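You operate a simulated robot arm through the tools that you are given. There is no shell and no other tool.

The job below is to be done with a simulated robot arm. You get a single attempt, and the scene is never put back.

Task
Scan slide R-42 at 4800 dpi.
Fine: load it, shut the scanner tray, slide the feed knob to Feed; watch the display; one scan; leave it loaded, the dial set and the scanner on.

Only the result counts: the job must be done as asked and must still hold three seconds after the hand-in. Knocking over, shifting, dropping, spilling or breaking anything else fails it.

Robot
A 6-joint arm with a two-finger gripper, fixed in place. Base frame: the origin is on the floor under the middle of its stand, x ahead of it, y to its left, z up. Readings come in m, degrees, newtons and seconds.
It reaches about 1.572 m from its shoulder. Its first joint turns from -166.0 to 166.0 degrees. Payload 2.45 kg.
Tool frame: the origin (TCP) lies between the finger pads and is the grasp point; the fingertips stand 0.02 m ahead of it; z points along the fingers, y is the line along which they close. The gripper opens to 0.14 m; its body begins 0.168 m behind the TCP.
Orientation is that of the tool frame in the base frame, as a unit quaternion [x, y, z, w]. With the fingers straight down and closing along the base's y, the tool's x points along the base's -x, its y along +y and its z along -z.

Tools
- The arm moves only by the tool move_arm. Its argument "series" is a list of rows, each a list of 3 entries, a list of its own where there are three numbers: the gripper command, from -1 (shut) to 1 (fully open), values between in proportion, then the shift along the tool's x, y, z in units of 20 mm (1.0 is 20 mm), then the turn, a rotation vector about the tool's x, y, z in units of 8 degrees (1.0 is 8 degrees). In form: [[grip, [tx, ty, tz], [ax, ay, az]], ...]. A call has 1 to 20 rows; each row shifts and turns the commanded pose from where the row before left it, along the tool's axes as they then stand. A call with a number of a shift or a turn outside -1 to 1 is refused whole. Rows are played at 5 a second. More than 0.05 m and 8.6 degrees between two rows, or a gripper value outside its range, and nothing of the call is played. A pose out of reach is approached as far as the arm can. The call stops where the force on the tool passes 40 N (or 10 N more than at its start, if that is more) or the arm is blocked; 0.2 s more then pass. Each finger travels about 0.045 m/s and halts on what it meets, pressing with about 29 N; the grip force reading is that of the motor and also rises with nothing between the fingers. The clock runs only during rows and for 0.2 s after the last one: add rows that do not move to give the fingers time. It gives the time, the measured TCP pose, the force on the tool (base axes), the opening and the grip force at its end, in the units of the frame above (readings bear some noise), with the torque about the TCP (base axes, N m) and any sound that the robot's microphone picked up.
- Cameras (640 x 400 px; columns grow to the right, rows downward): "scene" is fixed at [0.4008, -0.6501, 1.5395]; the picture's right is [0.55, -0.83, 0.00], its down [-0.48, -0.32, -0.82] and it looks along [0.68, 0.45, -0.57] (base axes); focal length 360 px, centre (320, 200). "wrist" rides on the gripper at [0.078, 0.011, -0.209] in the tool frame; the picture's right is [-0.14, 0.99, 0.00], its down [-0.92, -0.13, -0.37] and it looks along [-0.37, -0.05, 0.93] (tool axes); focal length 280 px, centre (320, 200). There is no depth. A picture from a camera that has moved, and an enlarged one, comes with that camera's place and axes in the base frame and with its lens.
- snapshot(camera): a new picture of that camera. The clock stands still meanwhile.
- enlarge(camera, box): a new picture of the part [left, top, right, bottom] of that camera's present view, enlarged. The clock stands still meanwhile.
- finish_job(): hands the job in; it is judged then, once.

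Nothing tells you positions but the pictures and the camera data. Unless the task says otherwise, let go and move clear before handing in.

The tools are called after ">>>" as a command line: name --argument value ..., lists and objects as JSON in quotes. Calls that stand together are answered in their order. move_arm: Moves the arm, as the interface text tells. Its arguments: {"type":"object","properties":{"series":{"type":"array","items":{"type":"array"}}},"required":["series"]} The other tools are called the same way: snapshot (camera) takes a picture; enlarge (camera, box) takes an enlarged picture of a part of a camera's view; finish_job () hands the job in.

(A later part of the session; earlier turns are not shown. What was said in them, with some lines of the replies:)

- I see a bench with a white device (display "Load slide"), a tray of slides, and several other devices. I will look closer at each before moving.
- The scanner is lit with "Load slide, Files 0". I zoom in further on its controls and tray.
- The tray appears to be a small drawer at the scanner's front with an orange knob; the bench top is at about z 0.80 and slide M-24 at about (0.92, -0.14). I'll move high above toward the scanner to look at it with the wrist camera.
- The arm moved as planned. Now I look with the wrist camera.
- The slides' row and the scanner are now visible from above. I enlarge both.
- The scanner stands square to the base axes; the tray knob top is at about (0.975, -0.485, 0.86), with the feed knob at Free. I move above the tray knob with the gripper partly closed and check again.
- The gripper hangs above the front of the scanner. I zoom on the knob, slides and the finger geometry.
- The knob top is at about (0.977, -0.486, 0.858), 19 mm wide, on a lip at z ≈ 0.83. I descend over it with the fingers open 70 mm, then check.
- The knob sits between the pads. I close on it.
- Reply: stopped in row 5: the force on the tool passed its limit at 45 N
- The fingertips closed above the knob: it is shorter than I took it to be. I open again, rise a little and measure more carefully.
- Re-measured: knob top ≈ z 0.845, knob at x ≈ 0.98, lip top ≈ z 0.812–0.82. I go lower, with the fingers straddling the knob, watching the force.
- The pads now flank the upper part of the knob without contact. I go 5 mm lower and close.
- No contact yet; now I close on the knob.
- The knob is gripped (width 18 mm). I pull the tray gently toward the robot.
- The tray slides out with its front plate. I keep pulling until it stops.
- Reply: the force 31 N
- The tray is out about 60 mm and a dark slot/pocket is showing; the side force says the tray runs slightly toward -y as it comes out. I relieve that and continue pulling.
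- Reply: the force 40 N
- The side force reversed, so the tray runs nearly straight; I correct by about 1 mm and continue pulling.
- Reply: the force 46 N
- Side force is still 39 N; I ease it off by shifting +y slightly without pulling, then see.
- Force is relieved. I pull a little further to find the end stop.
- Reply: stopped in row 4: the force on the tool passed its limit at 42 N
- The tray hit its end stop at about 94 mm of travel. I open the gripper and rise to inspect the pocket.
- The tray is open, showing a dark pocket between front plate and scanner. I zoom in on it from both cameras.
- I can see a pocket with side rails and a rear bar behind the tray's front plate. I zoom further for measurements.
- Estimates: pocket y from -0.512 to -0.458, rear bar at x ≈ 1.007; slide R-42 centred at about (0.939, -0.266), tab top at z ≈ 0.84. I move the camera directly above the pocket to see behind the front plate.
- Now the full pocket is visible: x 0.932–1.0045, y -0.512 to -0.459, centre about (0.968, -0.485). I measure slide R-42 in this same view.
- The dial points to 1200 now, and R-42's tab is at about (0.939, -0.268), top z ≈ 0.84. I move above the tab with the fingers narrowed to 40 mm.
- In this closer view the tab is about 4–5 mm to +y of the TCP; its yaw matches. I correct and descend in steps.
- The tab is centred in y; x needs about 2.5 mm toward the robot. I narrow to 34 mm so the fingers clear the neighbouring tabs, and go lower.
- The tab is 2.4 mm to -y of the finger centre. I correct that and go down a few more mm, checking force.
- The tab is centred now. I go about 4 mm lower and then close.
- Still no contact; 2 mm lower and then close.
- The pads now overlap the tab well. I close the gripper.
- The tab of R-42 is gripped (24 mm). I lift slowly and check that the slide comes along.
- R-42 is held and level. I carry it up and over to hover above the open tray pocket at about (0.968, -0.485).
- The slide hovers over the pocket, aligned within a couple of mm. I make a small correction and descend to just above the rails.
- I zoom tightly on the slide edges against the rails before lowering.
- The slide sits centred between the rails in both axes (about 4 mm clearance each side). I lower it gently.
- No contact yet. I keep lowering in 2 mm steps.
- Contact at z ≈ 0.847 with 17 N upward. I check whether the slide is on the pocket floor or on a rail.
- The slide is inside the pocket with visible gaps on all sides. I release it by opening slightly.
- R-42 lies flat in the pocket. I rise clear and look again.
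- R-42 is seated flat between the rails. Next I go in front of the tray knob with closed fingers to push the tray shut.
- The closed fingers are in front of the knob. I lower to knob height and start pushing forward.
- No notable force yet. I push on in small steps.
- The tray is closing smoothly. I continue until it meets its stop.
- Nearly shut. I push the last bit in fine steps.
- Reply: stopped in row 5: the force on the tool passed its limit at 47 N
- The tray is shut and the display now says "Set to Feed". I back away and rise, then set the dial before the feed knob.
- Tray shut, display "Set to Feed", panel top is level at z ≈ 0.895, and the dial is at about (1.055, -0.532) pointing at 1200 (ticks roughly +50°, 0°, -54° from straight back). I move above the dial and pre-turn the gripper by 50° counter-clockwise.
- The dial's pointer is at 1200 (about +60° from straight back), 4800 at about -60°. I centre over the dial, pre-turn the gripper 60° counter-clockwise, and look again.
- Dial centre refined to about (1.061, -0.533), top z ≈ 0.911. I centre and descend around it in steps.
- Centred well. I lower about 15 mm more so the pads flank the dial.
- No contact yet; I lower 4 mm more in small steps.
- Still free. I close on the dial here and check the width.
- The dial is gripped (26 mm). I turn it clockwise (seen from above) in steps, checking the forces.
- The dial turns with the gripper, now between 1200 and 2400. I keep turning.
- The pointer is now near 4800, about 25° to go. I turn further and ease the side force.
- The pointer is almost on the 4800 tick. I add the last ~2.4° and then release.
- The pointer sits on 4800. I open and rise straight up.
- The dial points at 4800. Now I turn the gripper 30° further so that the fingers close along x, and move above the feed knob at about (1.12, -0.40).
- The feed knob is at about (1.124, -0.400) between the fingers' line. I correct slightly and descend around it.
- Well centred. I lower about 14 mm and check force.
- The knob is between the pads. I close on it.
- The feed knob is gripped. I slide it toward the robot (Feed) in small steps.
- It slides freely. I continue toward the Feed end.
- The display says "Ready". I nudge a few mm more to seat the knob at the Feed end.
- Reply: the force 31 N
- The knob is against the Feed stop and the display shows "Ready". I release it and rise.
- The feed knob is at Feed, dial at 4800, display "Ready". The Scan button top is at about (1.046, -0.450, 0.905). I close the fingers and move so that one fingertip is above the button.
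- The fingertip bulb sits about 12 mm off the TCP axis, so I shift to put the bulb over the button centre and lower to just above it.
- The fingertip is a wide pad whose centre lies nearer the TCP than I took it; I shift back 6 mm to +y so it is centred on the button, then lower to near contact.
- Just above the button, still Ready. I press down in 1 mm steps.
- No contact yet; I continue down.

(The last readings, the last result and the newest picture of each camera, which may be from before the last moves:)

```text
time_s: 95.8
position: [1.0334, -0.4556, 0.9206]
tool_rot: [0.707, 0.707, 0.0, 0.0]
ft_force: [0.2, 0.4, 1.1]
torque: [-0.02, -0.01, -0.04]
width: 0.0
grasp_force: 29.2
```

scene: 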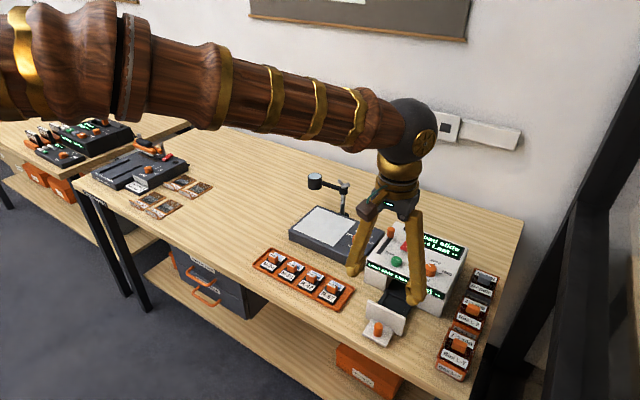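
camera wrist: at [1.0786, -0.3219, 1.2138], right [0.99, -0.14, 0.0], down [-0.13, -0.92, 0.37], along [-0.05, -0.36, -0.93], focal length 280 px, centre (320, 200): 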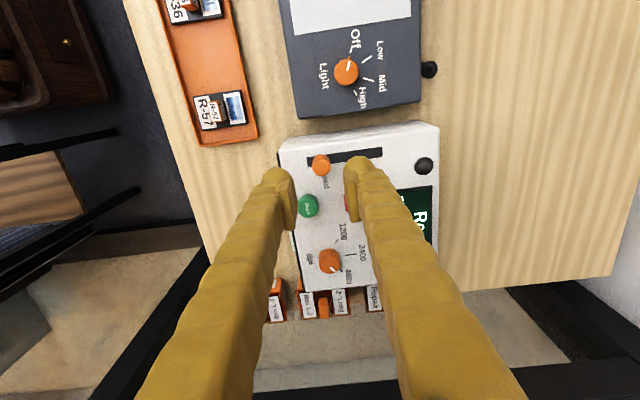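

>>> move_arm --series '[[-1, [0, 0, 0.07], [0, 0, 0]], [-1, [0, 0, 0], [0, 0, 0]]]'

>>> enlarge --camera "scene" --box '[370, 220, 470, 300]'

>>> enlarge --camera "wrist" --box '[240, 120, 400, 240]'

```text
time_s: 96.5
position: [1.034, -0.456, 0.918]
tool_rot: [0.707, 0.707, 0.0, 0.0]
ft_force: [0.8, -0.4, 1.6]
torque: [0.01, -0.02, 0.0]
width: 0.0002
grasp_force: 28.6
```

```text
5.00 times, centred on (420, 260) of scene
camera zoom: at [0.4008, -0.6501, 1.5395], right [0.55, -0.83, 0.0], down [-0.48, -0.32, -0.82], along [0.68, 0.45, -0.57], focal length 1798 px, centre (-180, -100)
```

zoom: 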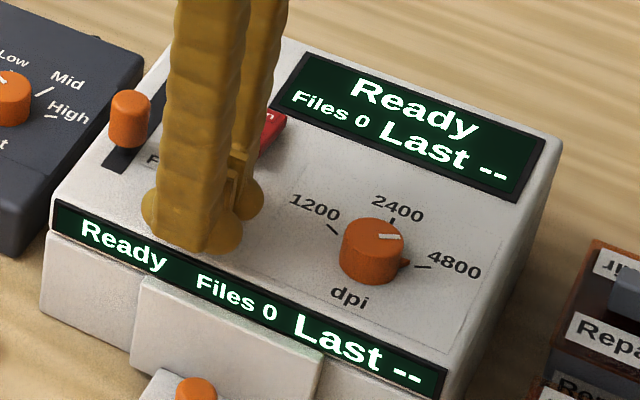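

```text
3.33 times, centred on (320, 180) of wrist
camera zoom: at [1.0442, -0.378, 1.1287], right [0.99, -0.14, 0.0], down [-0.13, -0.92, 0.37], along [-0.05, -0.37, -0.93], focal length 935 px, centre (320, 267)
```

zoom: 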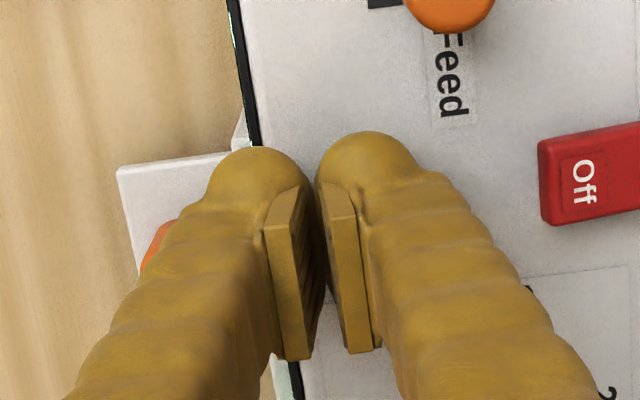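

A light spring force is building (1.6 N); the button seems to be moving. I continue 1 mm at a time.

>>> move_arm --series '[[-1, [0, 0, 0.06], [0, 0, 0]], [-1, [0, 0, 0], [0, 0, 0]]]'

>>> enlarge --camera "scene" --box '[370, 220, 470, 300]'

```text
time_s: 97.0
position: [1.0333, -0.4553, 0.9175]
tool_rot: [0.707, 0.707, 0.0, 0.001]
ft_force: [0.9, 0.3, 2.5]
torque: [0.03, -0.07, 0.0]
width: 0.0
grasp_force: 29.0
heard: click
```

```text
5.00 times, centred on (420, 260) of scene
camera zoom: at [0.4008, -0.6501, 1.5395], right [0.55, -0.83, 0.0], down [-0.48, -0.32, -0.82], along [0.68, 0.45, -0.57], focal length 1798 px, centre (-180, -100)
```

zoom: 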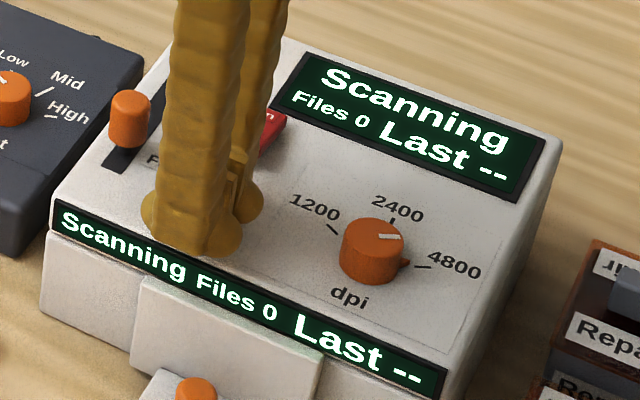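

A click was heard and the display shows "Scanning". I lift straight off the button at once, quickly, so it isn't pressed again.

>>> move_arm --series '[[-1, [0, 0, -1], [0, 0, 0]], [-1, [0, 0, -1], [0, 0, 0]], [-1, [0, 0, -1], [0, 0, 0]], [-1, [0, 0, -1], [0, 0, 0]], [-1, [0, 0, -1], [0, 0, 0]], [-1, [0, 0, -1], [0, 0, 0]], [-1, [0, 0, 0], [0, 0, 0]]]'

>>> enlarge --camera "scene" --box '[360, 210, 470, 300]'

```text
time_s: 98.7
position: [1.0342, -0.4567, 1.0378]
tool_rot: [0.707, 0.707, 0.0, 0.0]
ft_force: [0.4, -0.9, -0.2]
torque: [0.03, 0.01, 0.0]
width: 0.0001
grasp_force: 29.2
```

```text
4.44 times, centred on (415, 255) of scene
camera zoom: at [0.4008, -0.6501, 1.5395], right [0.55, -0.83, 0.0], down [-0.48, -0.32, -0.82], along [0.68, 0.45, -0.57], focal length 1598 px, centre (-102, -44)
```

zoom: 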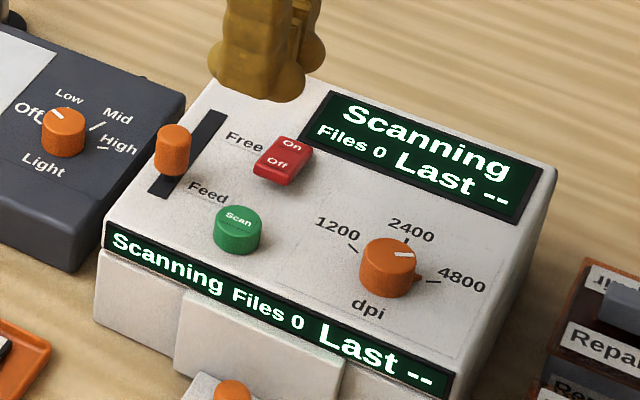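

Scanning is in progress with the button released. I wait with idle rows and watch the display.

>>> move_arm --series '[[-1, [0, 0, 0], [0, 0, 0]], [-1, [0, 0, 0], [0, 0, 0]], [-1, [0, 0, 0], [0, 0, 0]], [-1, [0, 0, 0], [0, 0, 0]], [-1, [0, 0, 0], [0, 0, 0]], [-1, [0, 0, 0], [0, 0, 0]], [-1, [0, 0, 0], [0, 0, 0]], [-1, [0, 0, 0], [0, 0, 0]], [-1, [0, 0, 0], [0, 0, 0]], [-1, [0, 0, 0], [0, 0, 0]]]'

>>> enlarge --camera "scene" --box '[360, 210, 470, 300]'

```text
time_s: 100.8
position: [1.0337, -0.4553, 1.0375]
tool_rot: [0.707, 0.707, 0.0, 0.0]
ft_force: [-0.2, 0.5, -0.1]
torque: [-0.04, 0.01, 0.02]
width: 0.0
grasp_force: 29.1
```

```text
4.44 times, centred on (415, 255) of scene
camera zoom: at [0.4008, -0.6501, 1.5395], right [0.55, -0.83, 0.0], down [-0.48, -0.32, -0.82], along [0.68, 0.45, -0.57], focal length 1598 px, centre (-102, -44)
```

zoom: 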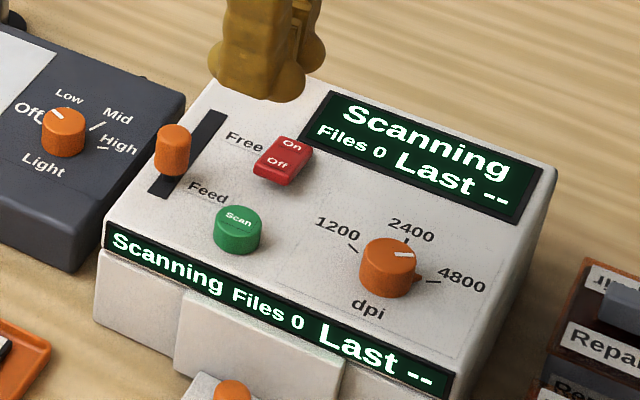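

Still scanning. I use the waiting time to raise the arm higher, clear of the scanner, and keep watching.

>>> move_arm --series '[[-1, [0, 0, -0.5], [0, 0, 0]], [-1, [0, 0, -0.5], [0, 0, 0]], [-1, [0, 0, -0.5], [0, 0, 0]], [-1, [0, 0, -0.5], [0, 0, 0]], [-1, [0, 0, 0], [0, 0, 0]], [-1, [0, 0, 0], [0, 0, 0]], [-1, [0, 0, 0], [0, 0, 0]], [-1, [0, 0, 0], [0, 0, 0]], [-1, [0, 0, 0], [0, 0, 0]], [-1, [0, 0, 0], [0, 0, 0]], [-1, [0, 0, 0], [0, 0, 0]], [-1, [0, 0, 0], [0, 0, 0]], [-1, [0, 0, 0], [0, 0, 0]], [-1, [0, 0, 0], [0, 0, 0]], [-1, [0, 0, 0], [0, 0, 0]]]'

>>> enlarge --camera "scene" --box '[360, 210, 470, 300]'

```text
time_s: 104.0
position: [1.0322, -0.4553, 1.0789]
tool_rot: [0.707, 0.707, 0.0, 0.0]
ft_force: [0.3, 0.4, 0.2]
torque: [-0.03, 0.02, -0.01]
width: 0.0002
grasp_force: 29.1
```

```text
4.44 times, centred on (415, 255) of scene
camera zoom: at [0.4008, -0.6501, 1.5395], right [0.55, -0.83, 0.0], down [-0.48, -0.32, -0.82], along [0.68, 0.45, -0.57], focal length 1598 px, centre (-102, -44)
```

zoom: 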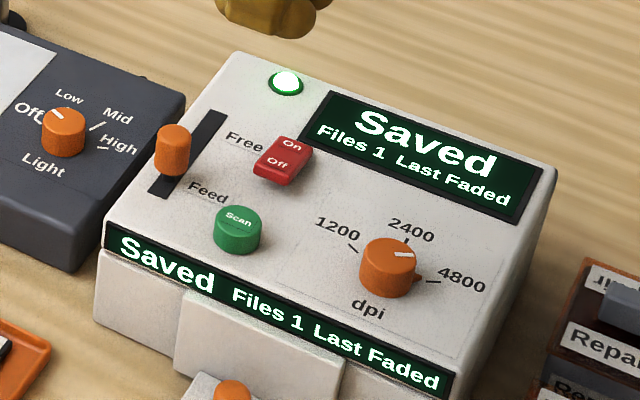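

The display reads "Saved, Files 1, Last Faded" with the lamp lit: the single scan is done. I retreat: up, turn the gripper back, and move away toward the robot.

>>> move_arm --series '[[-0.5, [0, 0, -1], [0, 0, 0]], [-0.5, [0, 0, -1], [0, 0, 0]], [-0.5, [0, 0, -1], [0, 0, -0.94]], [-0.5, [0, 0, 0], [0, 0, -0.94]], [-0.5, [0, 0, 0], [0, 0, -0.94]], [-0.5, [0, 0, 0], [0, 0, -0.94]], [-0.5, [0, 0, 0], [0, 0, -0.94]], [-0.5, [0, 0, 0], [0, 0, -0.94]], [-0.5, [0, 0, 0], [0, 0, -0.94]], [-0.5, [0, 0, 0], [0, 0, -0.94]], [-0.5, [0, 0, 0], [0, 0, -0.94]], [-0.5, [0, 0, 0], [0, 0, -0.94]], [-0.5, [0, 0, 0], [0, 0, -0.94]], [-0.5, [0, 0, 0], [0, 0, -0.9]], [-0.5, [0, 0, 0], [0, 0, 0]]]'

>>> move_arm --series '[[-0.5, [1, 0.5, 0], [0, 0, 0]], [-0.5, [1, 0.5, 0], [0, 0, 0]], [-0.5, [1, 0.5, 0], [0, 0, 0]], [-0.5, [1, 0.5, 0], [0, 0, 0]], [-0.5, [1, 0.5, 0], [0, 0, 0]], [-0.5, [1, 0.5, 0], [0, 0, 0]], [-0.5, [1, 0.5, 0], [0, 0, 0]], [-0.5, [1, 0.5, 0], [0, 0, 0]], [-0.5, [1, 0.5, 0], [0, 0, 0]], [-0.5, [1, 0.5, 0], [0, 0, 0]], [-0.5, [1, 0.5, 0], [0, 0, 0]], [-0.5, [1, 0.5, 0], [0, 0, 0]], [-0.5, [1, 0.5, 0], [0, 0, 0]], [-0.5, [1, 0.5, 0], [0, 0, 0]], [-0.5, [0, 0, 0], [0, 0, 0]]]'

>>> snapshot --camera "scene"

>>> enlarge --camera "scene" --box '[350, 210, 490, 340]'

>>> snapshot --camera "wrist"

```text
time_s: 107.2
position: [1.0324, -0.4547, 1.1371]
tool_rot: [0.0, 1.0, 0.0, 0.0]
ft_force: [0.2, 0.3, -0.3]
torque: [0.01, 0.0, 0.03]
width: 0.035
grasp_force: 0.1
```

```text
time_s: 110.5
position: [0.751, -0.3127, 1.1382]
tool_rot: [0.001, 1.0, 0.001, 0.0]
ft_force: [0.6, 0.5, 0.4]
torque: [0.0, 0.03, -0.01]
width: 0.0347
grasp_force: 0.0
```

```text
taken
```

scene: 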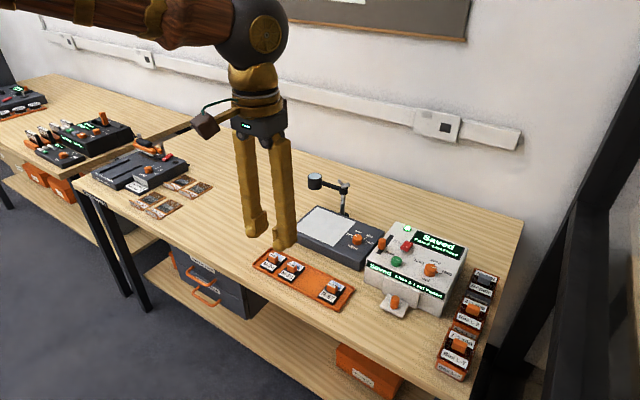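

```text
3.08 times, centred on (420, 275) of scene
camera zoom: at [0.4008, -0.6501, 1.5395], right [0.55, -0.83, 0.0], down [-0.48, -0.32, -0.82], along [0.68, 0.45, -0.57], focal length 1107 px, centre (12, -31)
```

zoom: 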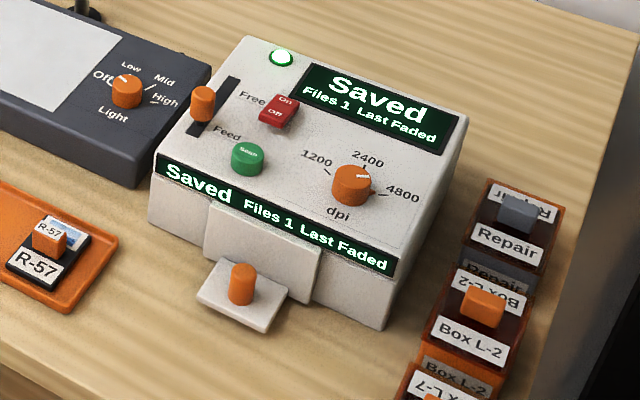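

```text
taken
camera wrist: at [0.6736, -0.3034, 1.3474], right [0.14, 0.99, 0.0], down [0.92, -0.13, 0.37], along [0.37, -0.05, -0.93], focal length 280 px, centre (320, 200)
```

wrist: 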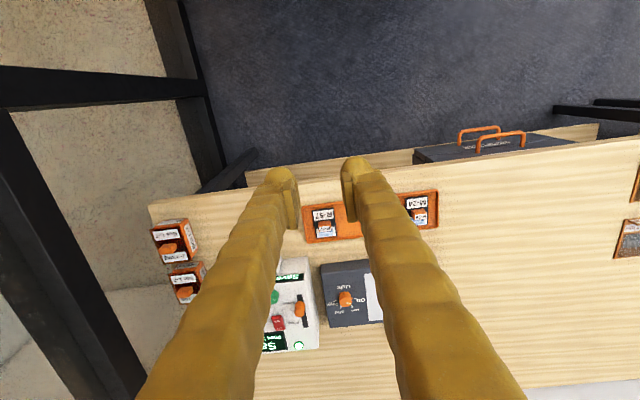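

Everything is in the required state: R-42 loaded, tray shut, feed knob at Feed, dial at 4800, scanner on, and "Saved – Files 1" on the display. The other objects are in place and the arm is clear, so I hand the job in.

>>> finish_job

```text
The job is handed in.
```

I scanned slide R-42 once at 4800 dpi, and the display reads "Saved, Files 1, Last Faded". The job is handed in.

- **State left:** R-42 is still loaded with the tray shut. The feed knob is at Feed, the dial is at 4800 and the scanner is on.
- **"Last Faded":** I don't know what this wording means. It may describe the condition of the slide rather than a problem with the scan. You asked for one scan, so I did not repeat it.
- **Surroundings:** In the final pictures I saw nothing knocked over or shifted. The arm had let go and was clear when I handed in.
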